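You operate a simulated robot arm through the tools that you are given. There is no shell and no other tool. Be economical: measure what you need, move in short steps, check, and stop when the job is done.

You are at the controls of a simulated two-armed robot. One attempt, no reset.

## Task
Couple each hose end to its own colour, then run the pump till FLOW lights.
Fine: the pump stays off while the hoses move and ends off.

It is judged by the outcome, as a careful person would: the job done as asked, and still so three seconds after it is handed in. It fails if anything else is knocked over, pushed out of place, dropped, spilled or broken.

## Robot
Two 7-joint arms with fingered hands on one trunk, on a base that drives. Base frame: it is fixed to the floor where the robot stands at the start and does not move with it; the origin is under the middle of the robot, x ahead of it, y to its left, z up; the surface under the hand at the start is at about z = 0.7. Units: m, rad, N and s.
The left shoulder is at the start at [0.07, 0.154, 0.847], the right one opposite. With the tool pointing down near the work surface each hand reaches from about 0.36 to 0.88 m from the robot's upright axis, wherever it stands, measured 20 degrees to its own side. Places, roughly: bleed tap [0.7, 0.4, 0.9]; blue coupling [0.3, 0.3, 0.5]; cooler [0.7, 0.3, 0.4]; pump switch [0.4, 0.8, 0.6]; red coupling [0.3, 0.5, 0.5]. Payload 3.9 kg a hand.
The TCP of each hand is the grasp point between the finger pads, 0.03 m short of the fingertips. In the tool frame z runs along the fingers and y along their closing line. Largest opening 0.104 m; the body of the gripper starts 0.035 m behind the TCP. The gripper is a hand of 4 fingers: y runs from the thumb to the fingers, the wrist lies at [-0.017, -0.104, -0.178] in the tool frame, and closing takes about 1.5 s.
Orientation is that of the tool frame in the base frame, as a unit quaternion [w, x, y, z]. With the fingers straight down and the wrist toward the robot, the tool's x, y and z point along [0, 1, 0], [1, 0, 0] and [0, 0, -1] of the base frame.

## Interface
- The arms move only by the tool send_rows. It takes "left_motion", "right_motion" or both (then of equal length, played together; a hand with none holds still); each is a list of rows, each a list of 6 numbers: the shift along the base's x, y, z in m, then the turn, a rotation vector about the base's x, y, z in rad. In form: [[dx, dy, dz, ax, ay, az], ...]. A call has 1 to 8 rows; each row shifts and turns the commanded pose from where the row before left it. "left_grip" and "right_grip" are, for a hand that has rows, the finger opening in m, from 0 to 0.104, set as the call begins (left out, the last holds). A row lasts 0.2 s, in which the tool goes at most 0.05 m and 0.15 rad; a call with a longer step from one row to the next is refused whole, and so is a gripper value outside its range. A pose out of reach is approached as far as the arm can. The call stops where the force on the tool passes 40 N (or 10 N more than at its start, if that is more) or the arm is blocked; 0.2 s more then pass. Each finger travels about 0.072 m/s and halts on what it meets, pressing with about 25 N; the grip force reading is that of the motor and also rises with nothing between the fingers. The clock runs only during rows and for 0.2 s after the last one: add rows that do not move to give the fingers time. The reply holds the time, the measured pose of the TCP, the force on the tool along the base axes, the opening and the grip force, in the units named above and with some noise, with the torque about the TCP (base axes, N m) and any sound that the robot's microphone picked up.
- Cameras (640 x 400 px; columns grow to the right, rows downward): "scene" is now at [0.1159, 0.0546, 1.093]; the picture's right is [0.54, -0.84, 0.00], its down [-0.40, -0.26, -0.88] and it looks along [0.74, 0.48, -0.48] (base axes); focal length 214 px, centre (320, 200). "left" rides on the left gripper at [-0.066, -0.09, -0.126] in its tool frame; the picture's right is [-0.78, -0.30, 0.56], its down [0.57, -0.70, 0.42] and it looks along [0.26, 0.65, 0.71] (tool axes); focal length 275 px, centre (320, 200). "right" rides on the right gripper at [0.066, -0.09, -0.126] in its tool frame; the picture's right is [-0.78, 0.30, -0.56], its down [-0.57, -0.70, 0.42] and it looks along [-0.26, 0.65, 0.71] (tool axes); focal length 275 px, centre (320, 200). There is no depth. A picture from a camera that has moved, and an enlarged one, comes with that camera's place and axes in the base frame and with its lens. The place of the scene camera against the robot may be out by one fixed shift of up to 0.018 m in any direction.
- camera(camera): a new picture of that camera. It takes no simulated time.
- lift_body(by): slides the trunk up (or, below 0, down) by that many m; the arms and the scene camera ride with it, the base frame stays. It gives what a move gives, with no picture.
- drive_base(legs): drives the robot by 1 to 6 legs, each [ahead, turn to the left] in m and rad, along the robot's own axes; the way and the turn of a leg run together, so that a leg with both is an arc; at most 1.5 m and 3.142 rad a leg. The arms and the cameras ride along, it lands a little off, and it stops where it bumps. It gives what a move gives.
- hand_shape(shape, hand): the hand has 4 fingers and takes this shape, open, in about a second: jaw (thumb against the fingers, like two jaws); tri (thumb and two fingers); tip (a fingertip pinch); poke (one finger out to press); point (the index stretched); flat (the hand flat); cup (the hand cupped); fist (a fist). The gripper value then closes the fingers along that shape, each until it touches; the sizes above hold for jaw. It gives what a move gives, with no picture.
- turn_head(pan, tilt): turns the head with the scene camera to pan (to the left, within 1.501 rad either way) and tilt (down, from -0.506 to 1.204), counted from straight ahead of the robot. It gives what a move gives.
- enlarge(camera, box): a new picture of the part [left, top, right, bottom] of that camera's present view, enlarged. It takes no simulated time.
- job_done(): hands the job in; it is judged then, once.

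Go step by step. Nothing tells you exact positions but the pictures and the camera data: compare them with the known pose of the tool, close in by small moves and look again before you grip or let go. The budget is 120 turns and 88 pictures, counting those below and the enlarged ones. Unless the task says otherwise, let go and move clear before handing in, and close with one line.

The tools are called as name(argument=value, ...) on one line, values as JSON. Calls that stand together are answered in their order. send_rows: Moves the arms, as the interface text tells. Its arguments: {"type":"object","properties":{"left_motion":{"type":"array","items":{"type":"array","items":{"type":"number"}}},"left_grip":{"type":"number"},"right_motion":{"type":"array","items":{"type":"array","items":{"type":"number"}}},"right_grip":{"type":"number"}},"required":[]} The other tools are called the same way: lift_body (by) slides the trunk up or down; hand_shape (shape, hand) gives the hand a shape; drive_base (legs) drives the base; turn_head (pan, tilt) turns the head that bears the scene camera; camera (camera) takes a picture; enlarge (camera, box) takes an enlarged picture of a part of a camera's view; job_done () hands the job in.

At the start:

```text
t: 0.0
left_eef_pos: [0.3768, 0.4745, 0.9621]
left_orientation: [0.0, 0.707, 0.708, 0.0]
left_force: [-0.3, -0.2, -0.7]
left_torque: [0.02, 0.0, 0.02]
left_opening: 0.1041
left_gripper_force: 0.0
left_shape: jaw
right_eef_pos: [0.6047, 0.0291, 1.0124]
right_orientation: [0.0, 0.707, 0.708, 0.0]
right_force: [0.0, 0.9, -0.4]
right_torque: [0.02, -0.03, -0.01]
right_opening: 0.1038
right_gripper_force: 0.0
right_shape: jaw
trunk travel left (down, up): [-0.3, 0.64]
robot x, y, heading: [0.0026, -0.0016, 0.0]
head pan, tilt: [0.574, 0.496]
```

scene: 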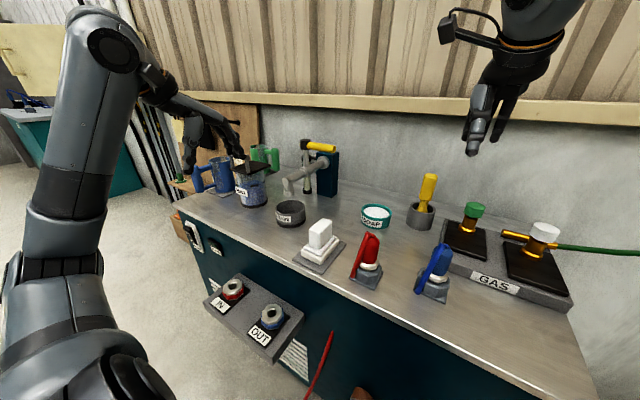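
right: 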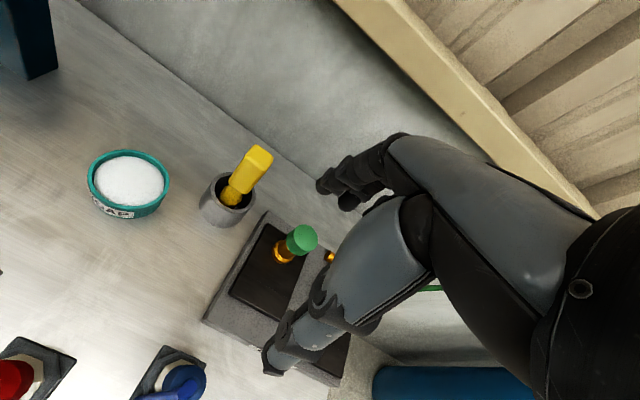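
left: 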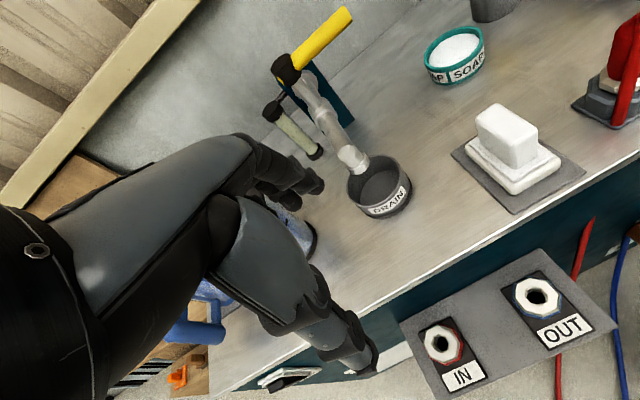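

I see a bench with red and blue hose ends parked upright, an IN/OUT ledge in front, a bleed tap over a drain cup, and something on the bench's end face. I'll look closer at these first.

enlarge(camera="scene", box=[160, 120, 400, 270])

enlarge(camera="scene", box=[180, 220, 480, 400])

enlarge(camera="left", box=[220, 200, 640, 400])

```text
2.67 times, centred on (280, 195) of scene
camera zoom: at [0.1159, 0.0546, 1.093], right [0.54, -0.84, 0.0], down [-0.4, -0.26, -0.88], along [0.74, 0.48, -0.48], focal length 572 px, centre (427, 213)
```

zoom: 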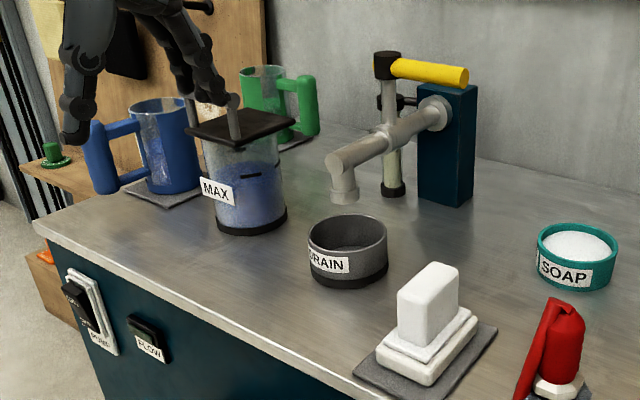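

```text
2.13 times, centred on (330, 310) of scene
camera zoom: at [0.1159, 0.0546, 1.093], right [0.54, -0.84, 0.0], down [-0.4, -0.26, -0.88], along [0.74, 0.48, -0.48], focal length 458 px, centre (299, -35)
```

zoom: 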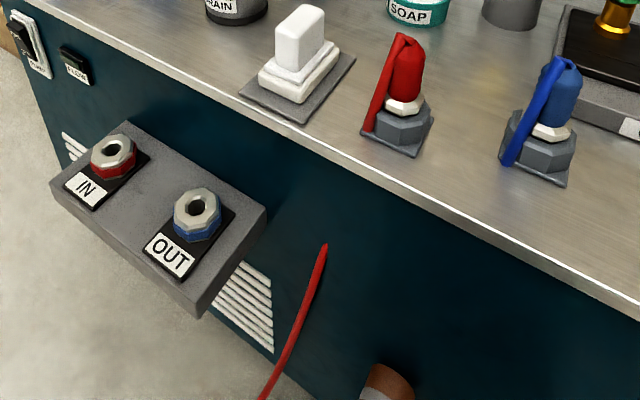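

```text
1.52 times, centred on (430, 300) of left
camera zoom: at [0.2865, 0.4073, 1.0863], right [-0.3, -0.78, -0.56], down [-0.7, 0.57, -0.42], along [0.65, 0.26, -0.71], focal length 420 px, centre (152, 48)
```

zoom: 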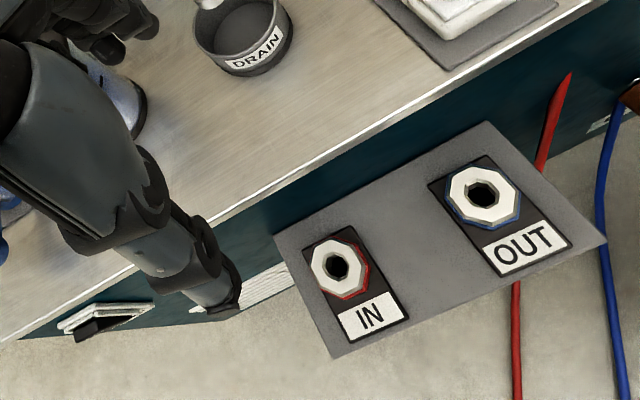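

The hose ends stand near (0.48, 0.15) and (0.53, 0.03), and the couplings near (0.355, 0.51) and (0.355, 0.35) facing up. I'll point the head at the hose ends for a better view and shift the left hand toward them.

turn_head(pan=0.3, tilt=0.85)

send_rows(left_motion=[[0, -0.04, 0, 0, 0, 0], [0, -0.04, 0, 0, 0, 0], [0, -0.04, 0, 0, 0, 0], [0, -0.04, 0, 0, 0, 0], [0, -0.04, 0, 0, 0, 0], [0, -0.03, 0, 0, 0, 0], [0, 0, 0, 0, 0, 0]])

camera(camera="scene")

camera(camera="left")

```text
t: 0.8
left_eef_pos: [0.3766, 0.4748, 0.961]
left_orientation: [0.0, 0.707, 0.707, 0.0]
left_force: [0.1, 0.4, 0.3]
left_torque: [0.02, 0.01, 0.0]
left_opening: 0.1037
left_gripper_force: 0.0
left_shape: jaw
right_eef_pos: [0.605, 0.0284, 1.0135]
right_orientation: [0.0, 0.707, 0.707, 0.0]
right_force: [0.3, -0.4, -0.1]
right_torque: [-0.03, -0.03, -0.02]
right_opening: 0.1037
right_gripper_force: 0.0
right_shape: jaw
trunk travel left (down, up): [-0.3, 0.64]
robot x, y, heading: [-0.0004, 0.0028, 0.003]
head pan, tilt: [0.3, 0.85]
```

```text
t: 2.4
left_eef_pos: [0.3774, 0.2463, 0.96]
left_orientation: [0.001, 0.707, 0.707, 0.0]
left_force: [-0.2, 0.9, 0.2]
left_torque: [0.02, 0.02, -0.01]
left_opening: 0.1039
left_gripper_force: 0.1
left_shape: jaw
right_eef_pos: [0.6046, 0.0293, 1.013]
right_orientation: [0.0, 0.708, 0.707, 0.0]
right_force: [-0.8, -0.1, 0.3]
right_torque: [0.0, -0.01, 0.0]
right_opening: 0.1037
right_gripper_force: 0.0
right_shape: jaw
trunk travel left (down, up): [-0.3, 0.64]
robot x, y, heading: [-0.0023, -0.0034, -0.0]
head pan, tilt: [0.3, 0.85]
```

```text
81 pictures are left
camera scene: at [0.1143, 0.0287, 1.0626], right [0.3, -0.96, 0.0], down [-0.72, -0.22, -0.66], along [0.63, 0.19, -0.75], focal length 214 px, centre (320, 200)
```

scene: 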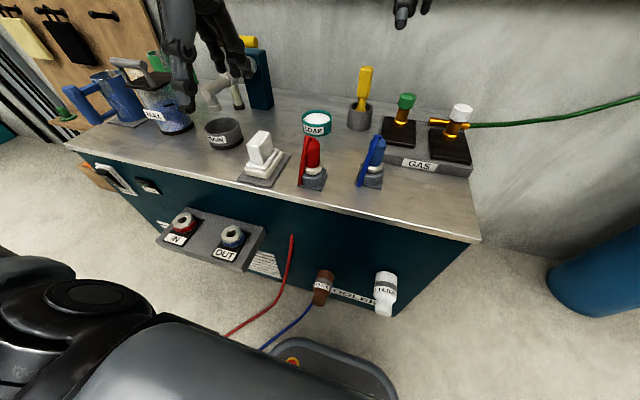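

```text
80 pictures are left
camera left: at [0.287, 0.1791, 1.0856], right [-0.3, -0.78, -0.56], down [-0.7, 0.57, -0.42], along [0.65, 0.26, -0.71], focal length 275 px, centre (320, 200)
```

left: 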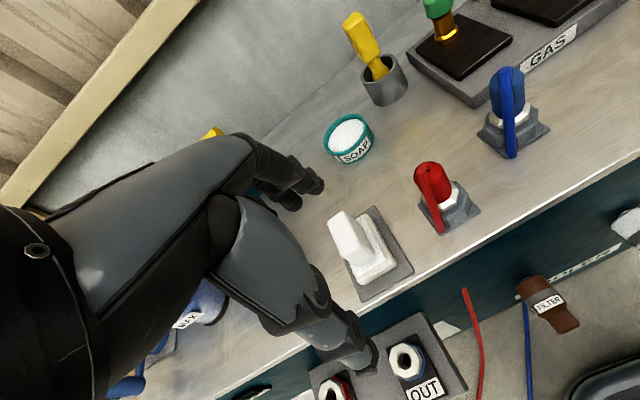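

The hose ends look like short cylinders sitting in square holders, each with a hose tail at the front. I'll enlarge to get their shape.

enlarge(camera="left", box=[380, 50, 580, 250])

enlarge(camera="scene", box=[220, 120, 420, 240])

enlarge(camera="scene", box=[80, 140, 280, 280])

```text
2.00 times, centred on (480, 150) of left
camera zoom: at [0.287, 0.1791, 1.0856], right [-0.3, -0.78, -0.56], down [-0.7, 0.57, -0.42], along [0.65, 0.26, -0.71], focal length 551 px, centre (0, 300)
```

zoom: 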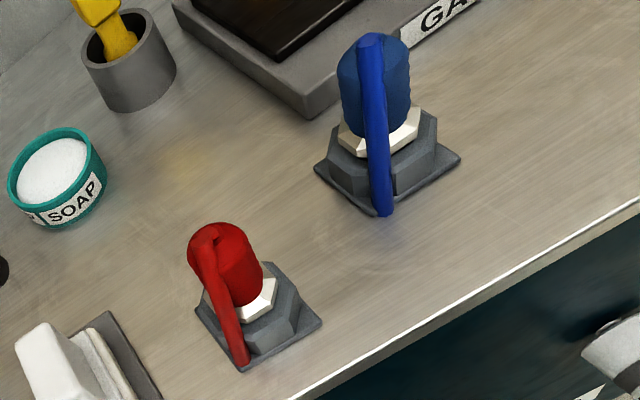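

```text
3.20 times, centred on (320, 180) of scene
camera zoom: at [0.1143, 0.0287, 1.0626], right [0.3, -0.96, 0.0], down [-0.72, -0.22, -0.66], along [0.63, 0.19, -0.75], focal length 686 px, centre (320, 264)
```

zoom: 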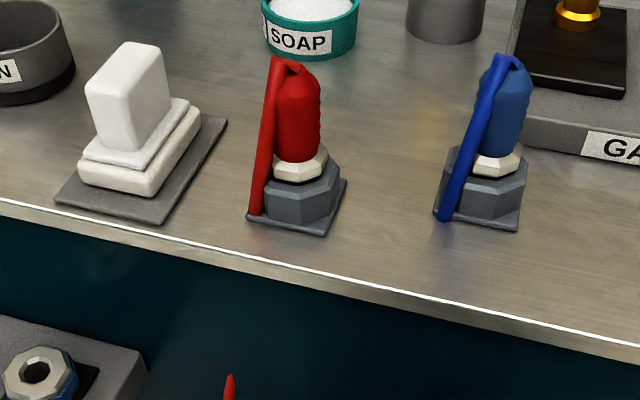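

```text
2.86 times, centred on (180, 210) of scene
camera zoom: at [0.1143, 0.0287, 1.0626], right [0.3, -0.96, 0.0], down [-0.72, -0.22, -0.66], along [0.63, 0.19, -0.75], focal length 613 px, centre (720, 171)
```

zoom: 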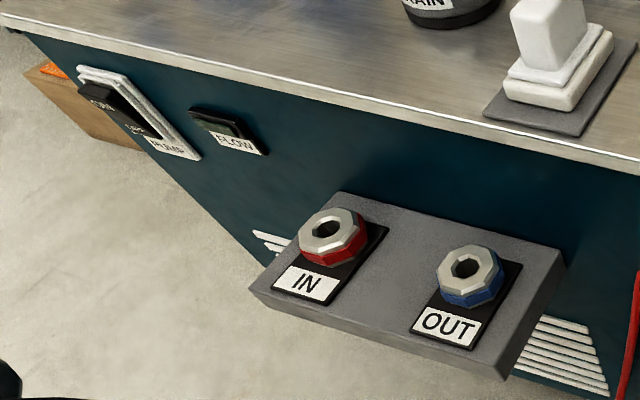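

Triangulated: red end axis ≈ (0.473, 0.146), top z ≈ 0.815; blue ≈ (0.508, 0.026); the couplings' top faces ≈ (0.355, 0.503, 0.555) and (0.357, 0.345, 0.555). The hose tails lie front-left, so I'll turn the left hand 45° to close across them, hover over red, and move the right hand aside.

send_rows(left_motion=[[0.016, -0.017, 0, 0, 0, 0.131], [0.016, -0.017, 0, 0, 0, 0.131], [0.016, -0.017, 0, 0, 0, 0.131], [0.016, -0.017, 0, 0, 0, 0.131], [0.016, -0.017, 0, 0, 0, 0.131], [0.015, -0.015, -0.01, 0, 0, 0.13], [0, 0, 0, 0, 0, 0]], right_motion=[[0, -0.04, 0.02, 0, 0, 0], [0, -0.04, 0.02, 0, 0, 0], [0, -0.04, 0.02, 0, 0, 0], [0, -0.04, 0.02, 0, 0, 0], [0, -0.04, 0, 0, 0, 0], [0, -0.02, 0, 0, 0, 0], [0, 0, 0, 0, 0, 0]])

camera(camera="left")

camera(camera="scene")

```text
t: 4.0
left_eef_pos: [0.4708, 0.1465, 0.9522]
left_orientation: [0.001, 0.382, 0.924, 0.0]
left_force: [1.0, 0.8, 0.0]
left_torque: [0.0, -0.02, 0.03]
left_opening: 0.1038
left_gripper_force: 0.0
left_shape: jaw
right_eef_pos: [0.6063, -0.1903, 1.0916]
right_orientation: [0.001, 0.706, 0.708, 0.0]
right_force: [0.3, -0.9, -0.2]
right_torque: [-0.03, -0.01, 0.02]
right_opening: 0.1037
right_gripper_force: 0.1
right_shape: jaw
trunk travel left (down, up): [-0.3, 0.64]
robot x, y, heading: [0.0026, 0.0033, 0.003]
head pan, tilt: [0.3, 0.85]
```

```text
76 pictures are left
camera left: at [0.4534, 0.0342, 1.0774], right [0.34, -0.76, -0.56], down [-0.9, -0.09, -0.43], along [0.27, 0.65, -0.71], focal length 275 px, centre (320, 200)
```

left: 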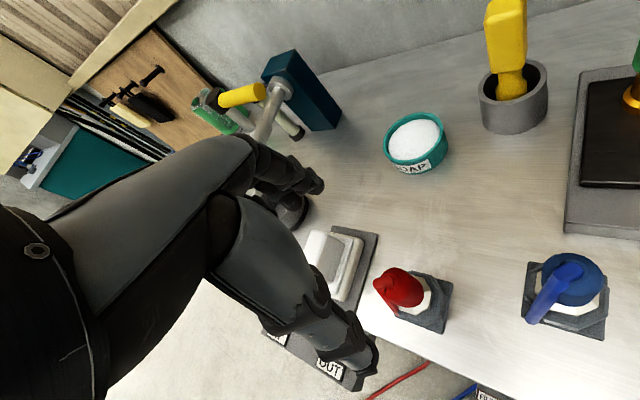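

```text
75 pictures are left
camera scene: at [0.1136, 0.0286, 1.0628], right [0.3, -0.95, 0.0], down [-0.72, -0.22, -0.66], along [0.63, 0.2, -0.75], focal length 214 px, centre (320, 200)
```

scene: 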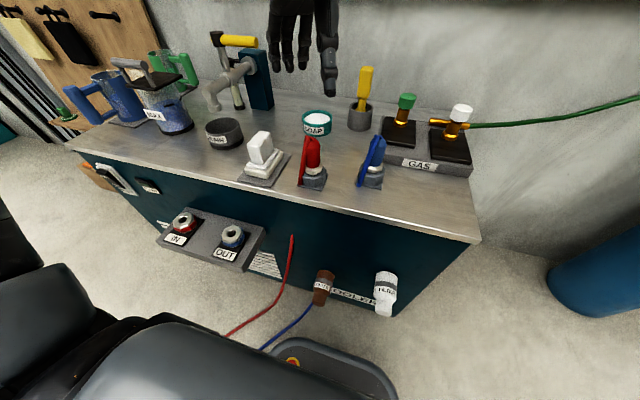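

I'll enlarge the red end in both views to refine its centre.

enlarge(camera="left", box=[350, 240, 480, 350])

enlarge(camera="scene", box=[270, 120, 400, 200])

```text
3.64 times, centred on (415, 295) of left
camera zoom: at [0.4534, 0.0342, 1.0774], right [0.34, -0.76, -0.56], down [-0.9, -0.09, -0.43], along [0.27, 0.65, -0.71], focal length 1001 px, centre (-26, -146)
```

zoom: 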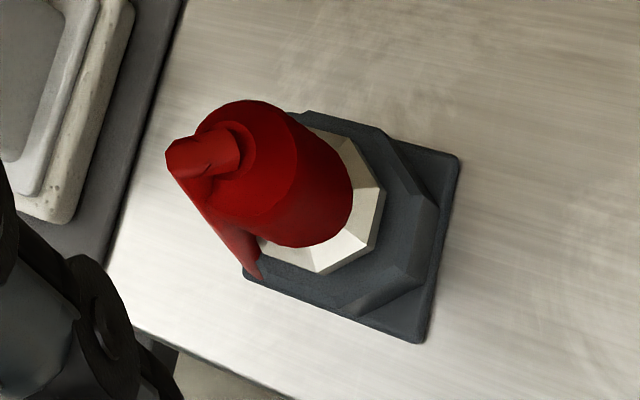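

```text
4.92 times, centred on (335, 160) of scene
camera zoom: at [0.1136, 0.0286, 1.0628], right [0.3, -0.95, 0.0], down [-0.72, -0.22, -0.66], along [0.63, 0.2, -0.75], focal length 1056 px, centre (246, 397)
```

zoom: 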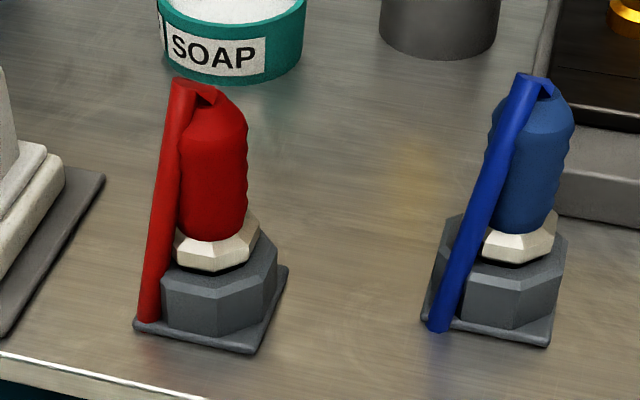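

Refined red axis ≈ (0.4765, 0.147). I'll narrow the fingers a little and lower to just above, then check.

send_rows(left_motion=[[0.002, 0, -0.02, 0, 0, 0], [0.002, 0, -0.03, 0, 0, 0], [0.001, 0, -0.03, 0, 0, 0], [0, 0, -0.022, 0, 0, 0], [0, 0, 0, 0, 0, 0]], left_grip=0.08)

camera(camera="left")

enlarge(camera="scene", box=[220, 60, 420, 200])

```text
t: 5.2
left_eef_pos: [0.4767, 0.1439, 0.8481]
left_orientation: [0.0, 0.383, 0.924, 0.0]
left_force: [-0.6, -0.4, 0.7]
left_torque: [0.02, 0.03, 0.02]
left_opening: 0.0804
left_gripper_force: 0.0
left_shape: jaw
right_eef_pos: [0.6068, -0.1905, 1.0912]
right_orientation: [0.0, 0.707, 0.707, 0.0]
right_force: [0.1, 0.7, 0.6]
right_torque: [0.0, -0.01, 0.0]
right_opening: 0.1037
right_gripper_force: 0.0
right_shape: jaw
trunk travel left (down, up): [-0.3, 0.64]
robot x, y, heading: [-0.0015, 0.0011, -0.0]
head pan, tilt: [0.3, 0.85]
```

```text
72 pictures are left
camera left: at [0.459, 0.0324, 0.9743], right [0.34, -0.76, -0.56], down [-0.9, -0.09, -0.42], along [0.27, 0.65, -0.71], focal length 275 px, centre (320, 200)
```

left: 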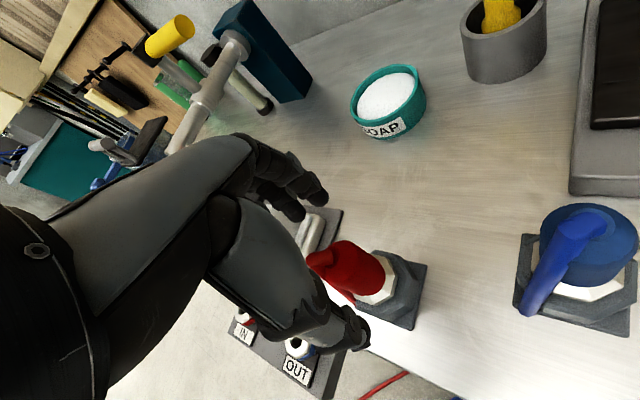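

```text
2.86 times, centred on (320, 130) of scene
camera zoom: at [0.1141, 0.0281, 1.0627], right [0.3, -0.96, 0.0], down [-0.72, -0.22, -0.66], along [0.63, 0.2, -0.75], focal length 613 px, centre (320, 400)
```

zoom: 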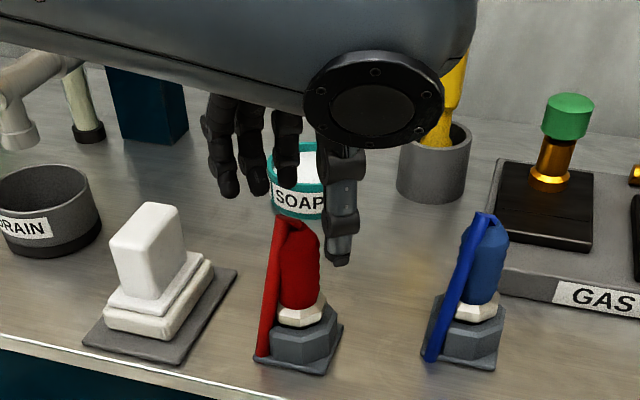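

The plug lies under the gap between thumb and fingers. I'll lower to z ≈ 0.79 and close.

send_rows(left_motion=[[0, 0.002, -0.02, 0, 0, 0], [0, 0, -0.02, 0, 0, 0], [0, 0, -0.017, 0, 0, 0], [0, 0, 0, 0, 0, 0]])

enlarge(camera="scene", box=[220, 60, 420, 200])

enlarge(camera="left", box=[220, 180, 440, 340])

```text
t: 6.2
left_eef_pos: [0.4759, 0.146, 0.792]
left_orientation: [0.001, 0.382, 0.924, -0.001]
left_force: [-0.3, 0.6, 0.7]
left_torque: [0.01, -0.01, -0.03]
left_opening: 0.0802
left_gripper_force: 0.1
left_shape: jaw
right_eef_pos: [0.606, -0.19, 1.0914]
right_orientation: [-0.001, 0.707, 0.707, 0.0]
right_force: [-0.1, -0.2, 0.4]
right_torque: [0.0, -0.04, 0.01]
right_opening: 0.1038
right_gripper_force: 0.1
right_shape: jaw
trunk travel left (down, up): [-0.3, 0.64]
robot x, y, heading: [0.0014, -0.0034, 0.001]
head pan, tilt: [0.3, 0.85]
```

```text
2.86 times, centred on (320, 130) of scene
camera zoom: at [0.114, 0.0281, 1.0627], right [0.3, -0.96, 0.0], down [-0.72, -0.22, -0.66], along [0.63, 0.2, -0.75], focal length 613 px, centre (320, 400)
```

zoom: 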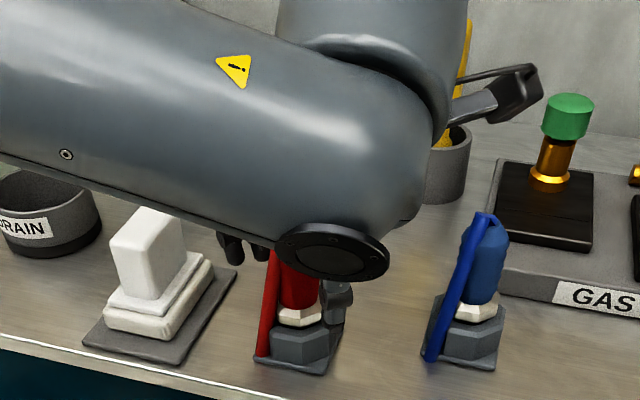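

```text
2.50 times, centred on (330, 260) of left
camera zoom: at [0.4585, 0.0342, 0.9168], right [0.34, -0.76, -0.56], down [-0.9, -0.09, -0.42], along [0.27, 0.65, -0.71], focal length 688 px, centre (295, 50)
```

zoom: 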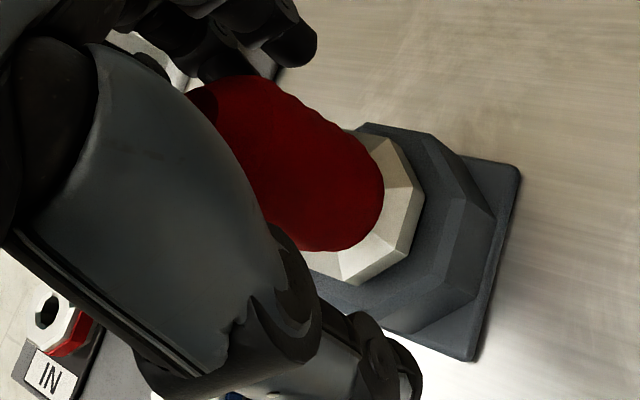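

The body sits between thumb and fingers; closing now.

send_rows(left_motion=[[0, 0, 0, 0, 0, 0], [0, 0, 0, 0, 0, 0], [0, 0, 0, 0, 0, 0], [0, 0, 0, 0, 0, 0], [0, 0, 0, 0, 0, 0], [0, 0, 0, 0, 0, 0], [0, 0, 0, 0, 0, 0]], left_grip=0.02)

enlarge(camera="left", box=[220, 180, 440, 340])

```text
t: 7.8
left_eef_pos: [0.4757, 0.1453, 0.7916]
left_orientation: [0.0, 0.382, 0.924, 0.0]
left_force: [-0.6, 0.1, 0.5]
left_torque: [-0.01, -0.03, 0.0]
left_opening: 0.0272
left_gripper_force: 25.3
left_shape: jaw
right_eef_pos: [0.6064, -0.1898, 1.0911]
right_orientation: [0.0, 0.707, 0.707, 0.0]
right_force: [0.1, -0.6, -0.4]
right_torque: [0.02, -0.02, 0.0]
right_opening: 0.1038
right_gripper_force: 0.0
right_shape: jaw
trunk travel left (down, up): [-0.3, 0.64]
robot x, y, heading: [0.0019, -0.0012, 0.002]
head pan, tilt: [0.3, 0.85]
```

```text
2.50 times, centred on (330, 260) of left
camera zoom: at [0.4587, 0.0343, 0.9169], right [0.34, -0.76, -0.56], down [-0.9, -0.09, -0.42], along [0.27, 0.65, -0.71], focal length 688 px, centre (295, 50)
```

zoom: 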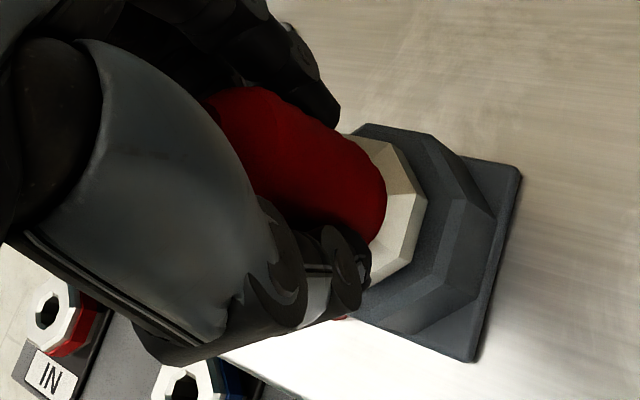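

Gripped at 27 mm with 25 N. Lifting slowly straight up and checking.

send_rows(left_motion=[[0, 0, 0.01, 0, 0, 0], [0, 0, 0.02, 0, 0, 0], [0, 0, 0.03, 0, 0, 0], [0, 0, 0.03, 0, 0, 0], [0, 0, 0, 0, 0, 0]])

camera(camera="scene")

camera(camera="left")

```text
t: 9.0
left_eef_pos: [0.4794, 0.1486, 0.8826]
left_orientation: [0.0, 0.383, 0.924, 0.0]
left_force: [0.1, 0.1, -1.6]
left_torque: [0.0, 0.01, -0.03]
left_opening: 0.0271
left_gripper_force: 24.7
left_shape: jaw
right_eef_pos: [0.6073, -0.1908, 1.0919]
right_orientation: [0.0, 0.707, 0.707, 0.0]
right_force: [0.1, -0.3, 0.9]
right_torque: [-0.02, -0.02, 0.0]
right_opening: 0.1039
right_gripper_force: 0.0
right_shape: jaw
trunk travel left (down, up): [-0.3, 0.64]
robot x, y, heading: [0.001, 0.0001, -0.002]
head pan, tilt: [0.3, 0.85]
```

```text
67 pictures are left
camera scene: at [0.1144, 0.0282, 1.0626], right [0.3, -0.96, 0.0], down [-0.72, -0.22, -0.66], along [0.63, 0.2, -0.75], focal length 214 px, centre (320, 200)
```

scene: 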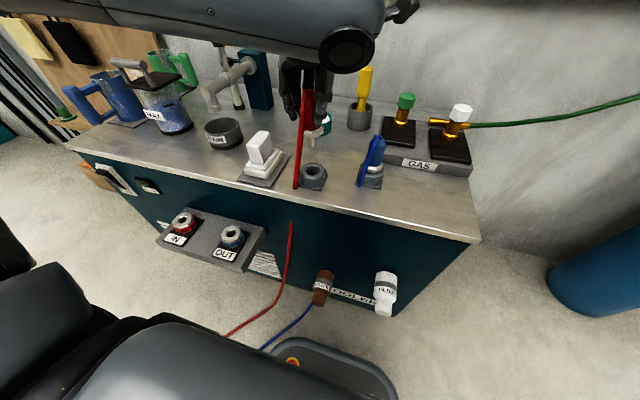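

```text
66 pictures are left
camera left: at [0.4609, 0.0356, 1.0076], right [0.34, -0.76, -0.56], down [-0.9, -0.09, -0.42], along [0.27, 0.65, -0.71], focal length 275 px, centre (320, 200)
```

left: 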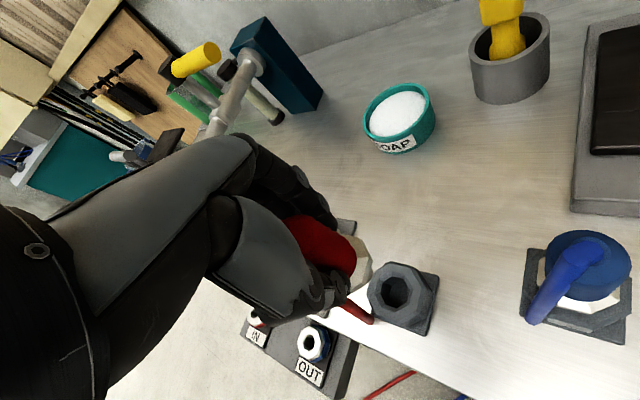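

The plug came out cleanly and the hose pays out. I'll carry it back off the counter and left toward IN, staying high.

send_rows(left_motion=[[-0.03, 0.01, 0, 0, 0, 0], [-0.035, 0.02, 0, 0, 0, 0], [-0.035, 0.03, 0, 0, 0, 0], [-0.024, 0.04, 0, 0, 0, 0], [0, 0.045, 0, 0, 0, 0], [0, 0.045, 0, 0, 0, 0], [0, 0.045, 0, 0, 0, 0], [0, 0.045, 0, 0, 0, 0]])

send_rows(left_motion=[[0, 0.035, -0.02, 0, 0, 0], [0, 0.03, -0.03, 0, 0, 0], [0, 0.012, -0.04, 0, 0, 0], [0, 0, -0.04, 0, 0, 0], [0, 0, -0.03, 0, 0, 0], [0, 0, 0, 0, 0, 0]])

turn_head(pan=0.75, tilt=0.85)

camera(camera="scene")

camera(camera="left")

```text
t: 10.8
left_eef_pos: [0.3723, 0.4004, 0.8821]
left_orientation: [0.0, 0.383, 0.924, 0.0]
left_force: [-0.1, 0.4, -0.7]
left_torque: [0.01, 0.01, -0.03]
left_opening: 0.0269
left_gripper_force: 25.2
left_shape: jaw
left hand out of reach, approached as far as the arm can: row 4
right_eef_pos: [0.6078, -0.1889, 1.0905]
right_orientation: [0.001, 0.706, 0.708, 0.0]
right_force: [-0.6, 0.7, -0.1]
right_torque: [-0.03, 0.01, 0.0]
right_opening: 0.1037
right_gripper_force: 0.1
right_shape: jaw
trunk travel left (down, up): [-0.3, 0.64]
robot x, y, heading: [-0.0013, 0.0011, 0.004]
head pan, tilt: [0.3, 0.85]
```

```text
t: 12.2
left_eef_pos: [0.3727, 0.4731, 0.722]
left_orientation: [0.0, 0.383, 0.924, 0.001]
left_force: [-0.3, 1.2, -0.4]
left_torque: [0.01, -0.01, 0.01]
left_opening: 0.027
left_gripper_force: 25.2
left_shape: jaw
right_eef_pos: [0.6062, -0.1911, 1.0917]
right_orientation: [-0.001, 0.707, 0.707, 0.0]
right_force: [0.0, -0.1, 0.1]
right_torque: [0.03, -0.01, -0.02]
right_opening: 0.1039
right_gripper_force: 0.0
right_shape: jaw
trunk travel left (down, up): [-0.3, 0.64]
robot x, y, heading: [0.0051, -0.0021, -0.004]
head pan, tilt: [0.3, 0.85]
```

```text
t: 13.1
left_eef_pos: [0.3727, 0.4737, 0.7222]
left_orientation: [0.0, 0.383, 0.924, 0.001]
left_force: [0.4, 0.4, -0.3]
left_torque: [-0.02, 0.03, -0.01]
left_opening: 0.027
left_gripper_force: 25.0
left_shape: jaw
right_eef_pos: [0.6071, -0.1905, 1.0921]
right_orientation: [0.0, 0.707, 0.707, 0.0]
right_force: [0.3, -0.5, 0.5]
right_torque: [-0.01, 0.01, -0.02]
right_opening: 0.1036
right_gripper_force: 0.1
right_shape: jaw
trunk travel left (down, up): [-0.3, 0.64]
robot x, y, heading: [0.0034, -0.0018, -0.003]
head pan, tilt: [0.75, 0.85]
```

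```text
65 pictures are left
camera scene: at [0.0967, 0.0585, 1.0627], right [0.68, -0.73, 0.0], down [-0.55, -0.51, -0.66], along [0.48, 0.45, -0.75], focal length 214 px, centre (320, 200)
```

scene: 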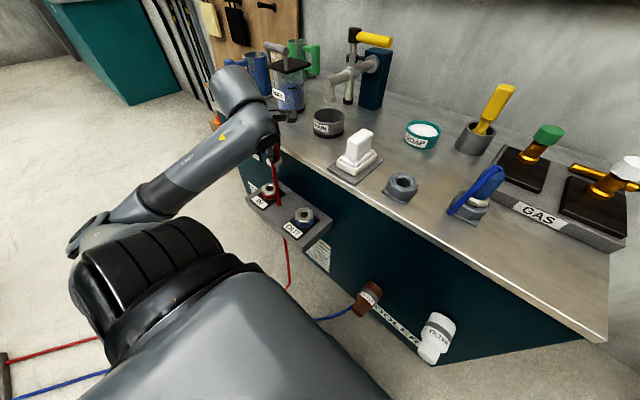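

```text
64 pictures are left
camera left: at [0.3546, 0.3616, 0.8471], right [0.34, -0.76, -0.56], down [-0.9, -0.09, -0.42], along [0.27, 0.65, -0.71], focal length 275 px, centre (320, 200)
```

left: 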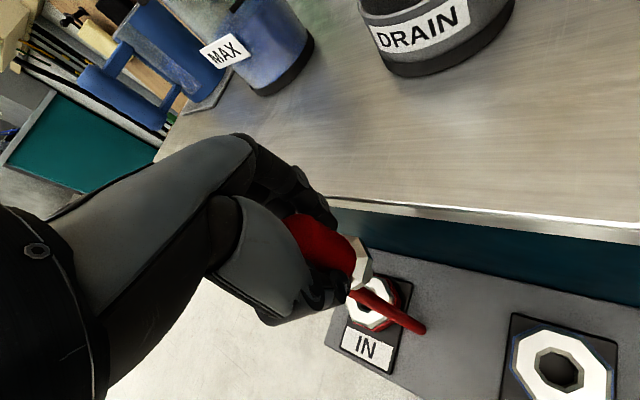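

The plug hangs above IN, at TCP (0.373, 0.474, 0.722). I'll enlarge to check plug alignment against the coupling.

enlarge(camera="left", box=[270, 200, 450, 390])

enlarge(camera="scene", box=[220, 110, 340, 240])

```text
2.11 times, centred on (360, 295) of left
camera zoom: at [0.3546, 0.3616, 0.8471], right [0.34, -0.76, -0.56], down [-0.9, -0.09, -0.42], along [0.27, 0.65, -0.71], focal length 580 px, centre (236, 0)
```

zoom: 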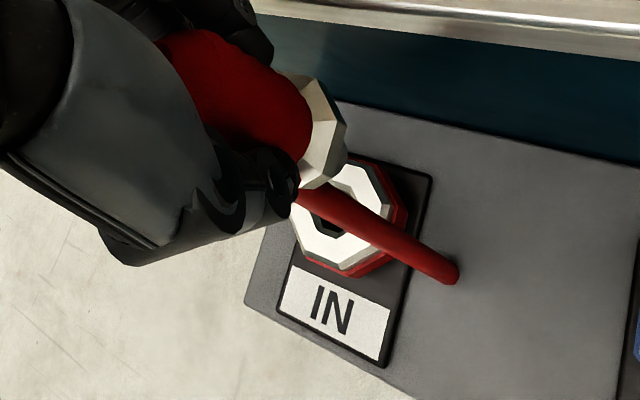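

```text
3.08 times, centred on (280, 175) of scene
camera zoom: at [0.0967, 0.0585, 1.0627], right [0.68, -0.73, 0.0], down [-0.55, -0.51, -0.66], along [0.48, 0.45, -0.75], focal length 660 px, centre (443, 277)
```

zoom: 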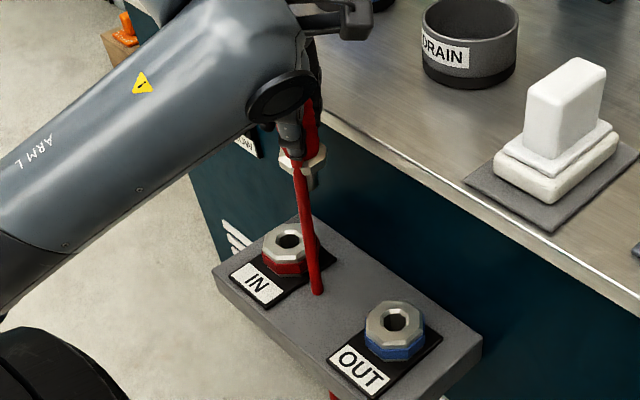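

Coupling IN ≈ (0.353, 0.505). Moving over it and lowering to leave about 2–3 cm gap.

send_rows(left_motion=[[-0.01, 0.015, 0, 0, 0, 0], [-0.0097, 0.0163, -0.01, 0, 0, 0], [0, 0, -0.03, 0, 0, 0], [0, 0, -0.022, 0, 0, 0], [0, 0, 0, 0, 0, 0]])

enlarge(camera="left", box=[270, 200, 450, 390])

enlarge(camera="scene", box=[220, 110, 340, 240])

```text
t: 14.3
left_eef_pos: [0.3525, 0.507, 0.6587]
left_orientation: [-0.001, 0.383, 0.924, -0.001]
left_force: [0.1, -0.1, -0.3]
left_torque: [0.02, -0.04, 0.02]
left_opening: 0.0272
left_gripper_force: 24.9
left_shape: jaw
right_eef_pos: [0.6067, -0.1899, 1.0917]
right_orientation: [0.0, 0.707, 0.707, 0.0]
right_force: [-0.9, -0.7, 0.3]
right_torque: [0.01, -0.02, -0.03]
right_opening: 0.1041
right_gripper_force: 0.1
right_shape: jaw
trunk travel left (down, up): [-0.3, 0.64]
robot x, y, heading: [-0.0031, 0.0041, -0.003]
head pan, tilt: [0.75, 0.85]
```

```text
2.11 times, centred on (360, 295) of left
camera zoom: at [0.3343, 0.3949, 0.7843], right [0.34, -0.76, -0.56], down [-0.9, -0.09, -0.42], along [0.27, 0.65, -0.71], focal length 580 px, centre (236, 0)
```

zoom: 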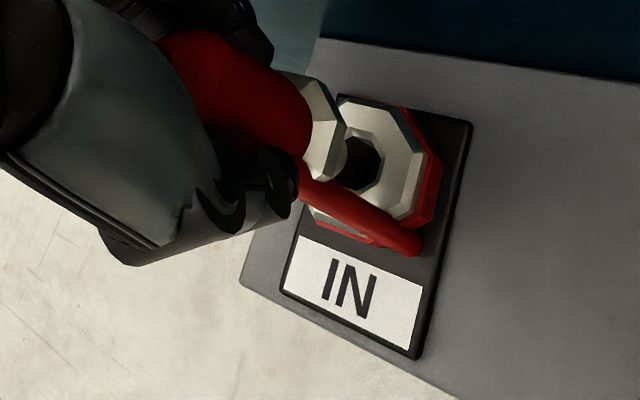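

```text
3.08 times, centred on (280, 175) of scene
camera zoom: at [0.0967, 0.0585, 1.0627], right [0.68, -0.73, 0.0], down [-0.55, -0.51, -0.66], along [0.48, 0.45, -0.75], focal length 660 px, centre (443, 277)
```

zoom: 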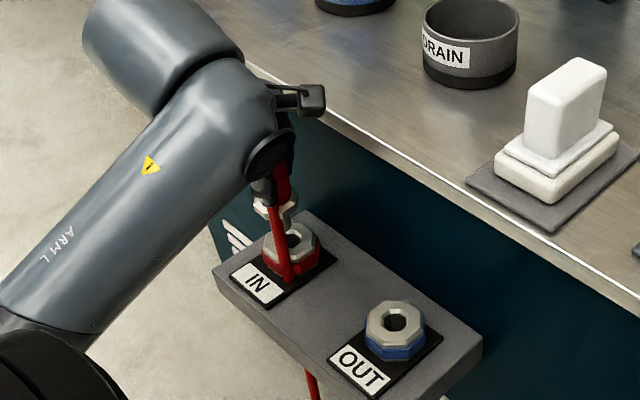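

Slight correction of (+2, −2) mm, then descend gently toward insertion.

send_rows(left_motion=[[0.0025, -0.002, 0, 0, 0, 0], [0, 0, -0.01, 0, 0, 0], [0, 0, -0.01, 0, 0, 0], [0, 0, -0.01, 0, 0, 0], [0, 0, 0, 0, 0, 0]])

enlarge(camera="left", box=[270, 180, 450, 360])

enlarge(camera="scene", box=[230, 150, 310, 220])

```text
t: 15.5
left_eef_pos: [0.3541, 0.5048, 0.6306]
left_orientation: [0.0, 0.383, 0.924, 0.0]
left_force: [-0.4, -0.1, -0.5]
left_torque: [0.01, -0.03, -0.03]
left_opening: 0.0269
left_gripper_force: 25.1
left_shape: jaw
right_eef_pos: [0.6065, -0.1906, 1.0905]
right_orientation: [0.0, 0.707, 0.707, 0.0]
right_force: [-0.8, 0.1, -1.1]
right_torque: [-0.02, -0.01, 0.0]
right_opening: 0.1036
right_gripper_force: 0.1
right_shape: jaw
trunk travel left (down, up): [-0.3, 0.64]
robot x, y, heading: [0.003, -0.0008, -0.001]
head pan, tilt: [0.75, 0.85]
```

```text
2.22 times, centred on (360, 270) of left
camera zoom: at [0.3363, 0.3928, 0.7554], right [0.34, -0.76, -0.56], down [-0.9, -0.09, -0.42], along [0.27, 0.65, -0.71], focal length 612 px, centre (231, 44)
```

zoom: 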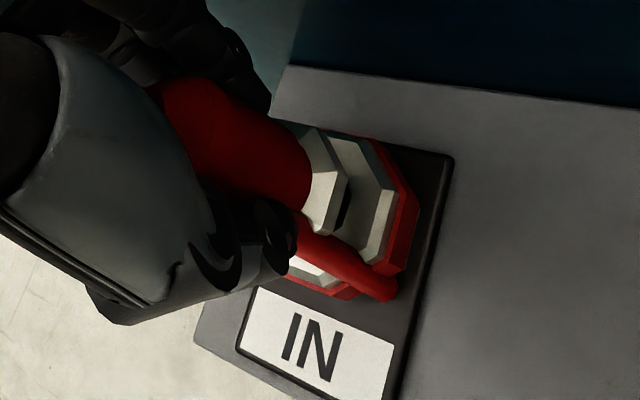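

```text
5.71 times, centred on (270, 185) of scene
camera zoom: at [0.0967, 0.0585, 1.0627], right [0.68, -0.73, 0.0], down [-0.55, -0.51, -0.66], along [0.48, 0.45, -0.75], focal length 1226 px, centre (606, 286)
```

zoom: 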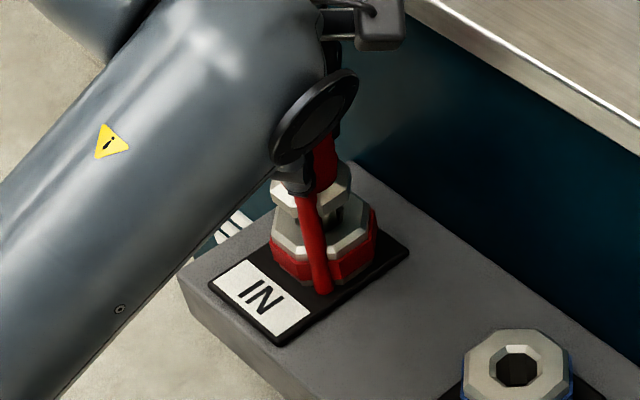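

The plug looks ~3 mm to the left of the bore; correcting and pushing down gently.

send_rows(left_motion=[[0.0015, -0.003, 0, 0, 0, 0], [0, 0, -0.006, 0, 0, 0], [0, 0, -0.006, 0, 0, 0], [0, 0, -0.006, 0, 0, 0], [0, 0, -0.006, 0, 0, 0], [0, 0, 0, 0, 0, 0]])

enlarge(camera="scene", box=[230, 150, 310, 220])

enlarge(camera="left", box=[270, 180, 450, 360])

```text
t: 16.9
left_eef_pos: [0.3566, 0.5005, 0.6093]
left_orientation: [0.002, 0.383, 0.924, 0.004]
left_force: [2.6, 7.6, 22.0]
left_torque: [0.5, -0.24, 0.0]
left_opening: 0.0284
left_gripper_force: 25.7
left_shape: jaw
right_eef_pos: [0.6051, -0.1903, 1.0918]
right_orientation: [0.0, 0.707, 0.707, 0.001]
right_force: [0.2, 0.0, -0.5]
right_torque: [0.04, 0.02, 0.02]
right_opening: 0.1035
right_gripper_force: 0.1
right_shape: jaw
trunk travel left (down, up): [-0.3, 0.64]
robot x, y, heading: [-0.0012, -0.0012, -0.001]
head pan, tilt: [0.75, 0.85]
```

```text
5.71 times, centred on (270, 185) of scene
camera zoom: at [0.0953, 0.057, 1.0632], right [0.68, -0.73, 0.0], down [-0.55, -0.51, -0.66], along [0.48, 0.45, -0.75], focal length 1226 px, centre (606, 286)
```

zoom: 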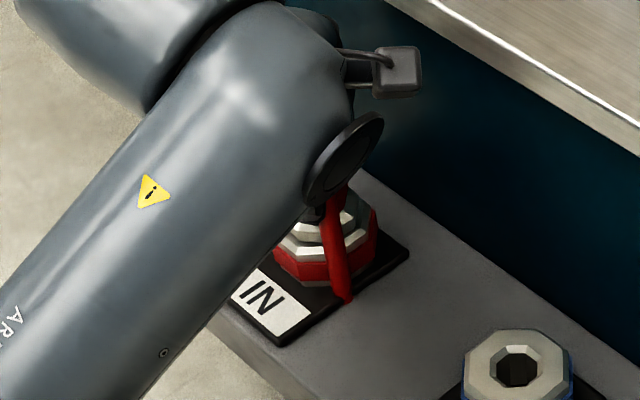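

```text
2.22 times, centred on (360, 270) of left
camera zoom: at [0.3367, 0.3879, 0.734], right [0.34, -0.75, -0.56], down [-0.9, -0.09, -0.43], along [0.28, 0.65, -0.71], focal length 612 px, centre (231, 44)
```

zoom: 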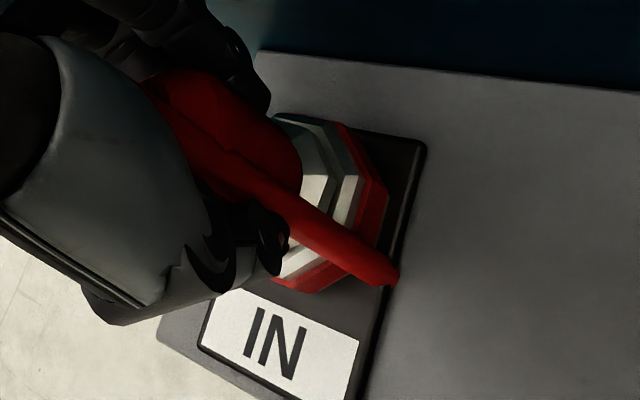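

Contact at 22 N with a sideways 7.6 N along +y; spigot seems in the bore. I'll ease +y by 2 mm and press on a little.

send_rows(left_motion=[[0, 0.002, 0, 0, 0, 0], [0, 0.001, 0, 0, 0, 0], [0, 0, -0.002, 0, 0, 0], [0, 0, -0.002, 0, 0, 0], [0, 0, -0.002, 0, 0, 0], [0, 0, 0, 0, 0, 0]])

```text
t: 18.0
left_eef_pos: [0.3568, 0.5036, 0.6095]
left_orientation: [0.006, 0.383, 0.924, 0.009]
left_force: [-3.1, -1.7, 22.9]
left_torque: [-0.04, 0.16, -0.03]
left_opening: 0.0292
left_gripper_force: 24.9
left_shape: jaw
right_eef_pos: [0.6049, -0.1909, 1.0905]
right_orientation: [0.002, 0.707, 0.707, 0.0]
right_force: [-0.5, 1.4, 0.0]
right_torque: [-0.06, 0.02, 0.01]
right_opening: 0.1039
right_gripper_force: 0.0
right_shape: jaw
trunk travel left (down, up): [-0.3, 0.64]
robot x, y, heading: [0.0003, -0.0006, -0.0]
head pan, tilt: [0.75, 0.85]
stopped in row 5 (left hand): the force on the tool passed its limit at 41 N (the readings are from after the stop); the commanded pose is now the measured one
```

It met a hard stop at z ≈ 0.61. Let me look whether it's seated or resting on the rim.

enlarge(camera="scene", box=[250, 165, 290, 200])

enlarge(camera="left", box=[280, 190, 400, 310])

```text
11.43 times, centred on (270, 182) of scene
camera zoom: at [0.0954, 0.0571, 1.0627], right [0.68, -0.73, 0.0], down [-0.55, -0.51, -0.66], along [0.48, 0.45, -0.75], focal length 2451 px, centre (891, 400)
```

zoom: 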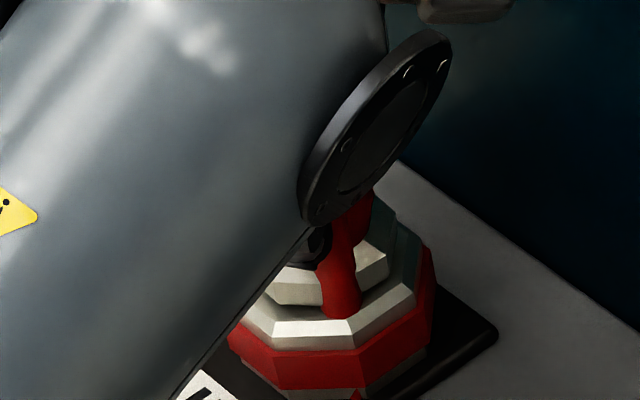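

```text
3.33 times, centred on (340, 250) of left
camera zoom: at [0.337, 0.3907, 0.7325], right [0.35, -0.75, -0.56], down [-0.89, -0.09, -0.44], along [0.28, 0.65, -0.7], focal length 918 px, centre (253, 33)
```

zoom: 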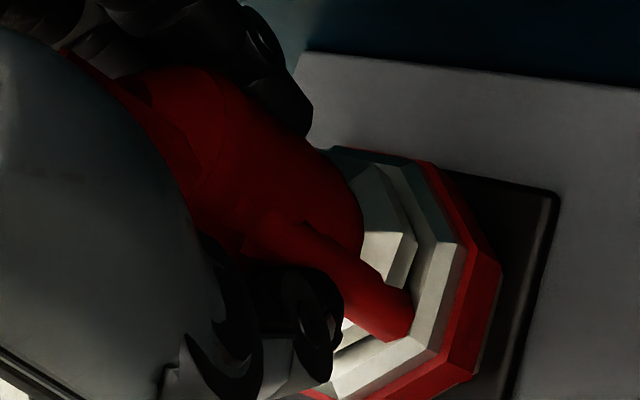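

The collar looks flush on the coupling. A gentle tug will tell whether it has latched.

send_rows(left_motion=[[0, 0, 0.001, 0, 0, 0], [0, 0, 0.001, 0, 0, 0], [0, 0, 0.001, 0, 0, 0], [0, 0, 0, 0, 0, 0]])

```text
t: 19.0
left_eef_pos: [0.3549, 0.5032, 0.6092]
left_orientation: [0.003, 0.382, 0.924, 0.006]
left_force: [-0.9, 1.1, 18.2]
left_torque: [0.16, -0.02, -0.02]
left_opening: 0.0294
left_gripper_force: 25.4
left_shape: jaw
right_eef_pos: [0.6042, -0.1927, 1.0921]
right_orientation: [0.0, 0.707, 0.707, 0.001]
right_force: [-0.7, -1.2, 1.0]
right_torque: [-0.01, 0.01, 0.04]
right_opening: 0.1039
right_gripper_force: 0.0
right_shape: jaw
trunk travel left (down, up): [-0.3, 0.64]
robot x, y, heading: [0.0021, 0.0008, 0.0]
head pan, tilt: [0.75, 0.85]
```

send_rows(left_motion=[[0, 0, 0.002, 0, 0, 0], [0, 0, 0.002, 0, 0, 0], [0, 0, 0.002, 0, 0, 0], [0, 0, 0.002, 0, 0, 0], [0, 0, 0, 0, 0, 0]])

enlarge(camera="scene", box=[250, 165, 290, 200])

```text
t: 20.2
left_eef_pos: [0.3576, 0.5037, 0.6171]
left_orientation: [0.002, 0.384, 0.923, 0.003]
left_force: [1.4, -0.1, -0.9]
left_torque: [-0.03, -0.02, 0.0]
left_opening: 0.0283
left_gripper_force: 25.3
left_shape: jaw
right_eef_pos: [0.6064, -0.1904, 1.0902]
right_orientation: [0.0, 0.707, 0.708, 0.0]
right_force: [-0.4, 0.0, 0.6]
right_torque: [0.01, -0.03, -0.02]
right_opening: 0.1037
right_gripper_force: 0.0
right_shape: jaw
trunk travel left (down, up): [-0.3, 0.64]
robot x, y, heading: [0.0032, 0.003, -0.002]
head pan, tilt: [0.75, 0.85]
```

```text
11.43 times, centred on (270, 182) of scene
camera zoom: at [0.0966, 0.0585, 1.0627], right [0.68, -0.73, 0.0], down [-0.55, -0.51, -0.66], along [0.48, 0.45, -0.75], focal length 2451 px, centre (891, 400)
```

zoom: 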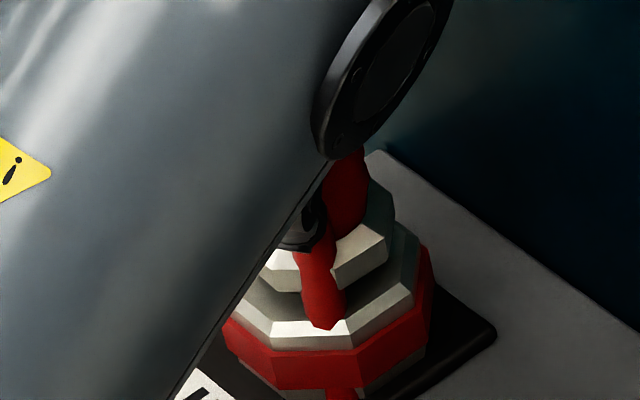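

Not latched: it lifts freely, so a quick-connect twist (or firmer push) is needed. I'll seat it again and turn clockwise while pressing lightly.

send_rows(left_motion=[[0, 0, -0.004, 0, 0, 0], [0, 0, -0.005, 0, 0, 0], [0, 0, -0.001, 0, 0, 0], [0, 0, 0, 0, 0, -0.1], [0, 0, 0, 0, 0, -0.1], [0, 0, 0, 0, 0, -0.1], [0, 0, 0, 0, 0, -0.1], [0, 0, 0, 0, 0, 0]])

```text
t: 22.0
left_eef_pos: [0.3553, 0.5047, 0.6088]
left_orientation: [0.003, 0.558, 0.83, 0.006]
left_force: [-0.6, 8.3, 27.3]
left_torque: [0.22, -0.09, 0.3]
left_opening: 0.0298
left_gripper_force: 24.8
left_shape: jaw
right_eef_pos: [0.6042, -0.1926, 1.0926]
right_orientation: [0.001, 0.707, 0.708, 0.002]
right_force: [0.4, 0.8, 0.7]
right_torque: [0.01, -0.01, 0.02]
right_opening: 0.1036
right_gripper_force: 0.1
right_shape: jaw
trunk travel left (down, up): [-0.3, 0.64]
robot x, y, heading: [-0.0, 0.0016, -0.003]
head pan, tilt: [0.75, 0.85]
```

send_rows(left_motion=[[0, 0, 0, 0, 0, -0.1], [0, 0, 0, 0, 0, -0.1], [0, 0, 0, 0, 0, -0.1], [0, 0, 0, 0, 0, -0.1], [0, 0, 0, 0, 0, -0.1], [0, 0, 0, 0, 0, -0.1], [0, 0, 0, 0, 0, 0]])

enlarge(camera="left", box=[260, 170, 440, 330])

enlarge(camera="scene", box=[230, 140, 330, 240])

```text
t: 23.6
left_eef_pos: [0.3547, 0.5048, 0.6074]
left_orientation: [0.003, 0.778, 0.628, 0.005]
left_force: [3.7, 16.6, 29.0]
left_torque: [0.41, -0.05, 0.57]
left_opening: 0.0308
left_gripper_force: 25.2
left_shape: jaw
right_eef_pos: [0.6044, -0.1917, 1.0923]
right_orientation: [0.0, 0.707, 0.707, 0.002]
right_force: [-0.7, -0.2, 0.4]
right_torque: [-0.01, 0.02, -0.05]
right_opening: 0.1038
right_gripper_force: 0.0
right_shape: jaw
trunk travel left (down, up): [-0.3, 0.64]
robot x, y, heading: [-0.0024, 0.0018, -0.004]
head pan, tilt: [0.75, 0.85]
```

```text
2.50 times, centred on (350, 250) of left
camera zoom: at [0.2513, 0.4577, 0.7317], right [-0.45, -0.69, -0.56], down [-0.56, 0.71, -0.43], along [0.7, 0.12, -0.71], focal length 688 px, centre (245, 75)
```

zoom: 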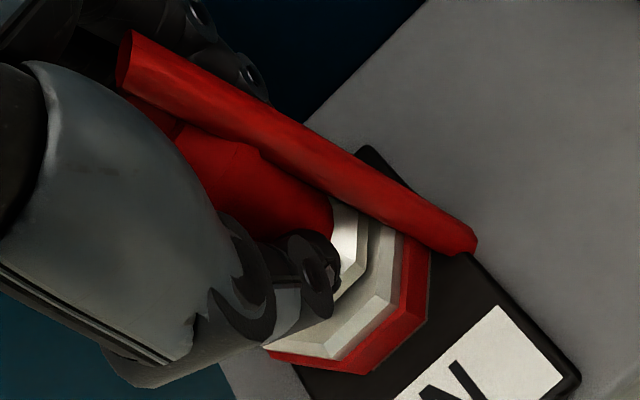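

```text
4.00 times, centred on (280, 190) of scene
camera zoom: at [0.095, 0.0573, 1.063], right [0.68, -0.73, 0.0], down [-0.55, -0.51, -0.66], along [0.48, 0.45, -0.75], focal length 858 px, centre (480, 240)
```

zoom: 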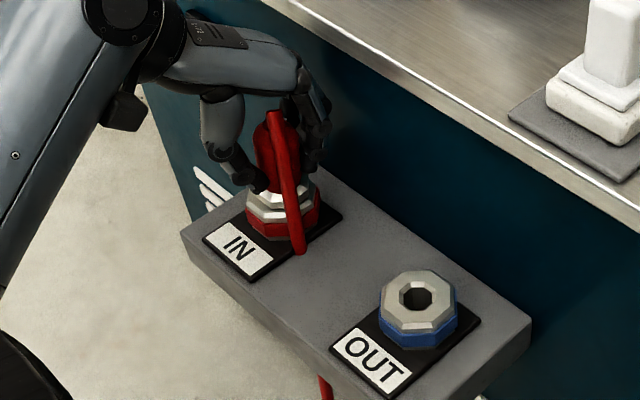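

Turned about 57° with a rising torque. I'll relax and tug gently to test the latch.

send_rows(left_motion=[[0, 0, 0.002, 0, 0, 0], [0, 0, 0.002, 0, 0, 0], [0, 0, 0.002, 0, 0, 0], [0, 0, 0.001, 0, 0, 0], [0, 0, 0, 0, 0, 0]])

```text
t: 24.8
left_eef_pos: [0.3554, 0.5033, 0.6107]
left_orientation: [0.003, 0.779, 0.627, 0.0]
left_force: [-5.6, 4.7, -1.5]
left_torque: [0.24, 0.26, 0.15]
left_opening: 0.0282
left_gripper_force: 25.0
left_shape: jaw
right_eef_pos: [0.6057, -0.1882, 1.0912]
right_orientation: [0.0, 0.708, 0.707, 0.0]
right_force: [-1.0, -0.9, 0.1]
right_torque: [-0.03, 0.0, 0.01]
right_opening: 0.1038
right_gripper_force: 0.0
right_shape: jaw
trunk travel left (down, up): [-0.3, 0.64]
robot x, y, heading: [0.0012, -0.0001, 0.002]
head pan, tilt: [0.75, 0.85]
```

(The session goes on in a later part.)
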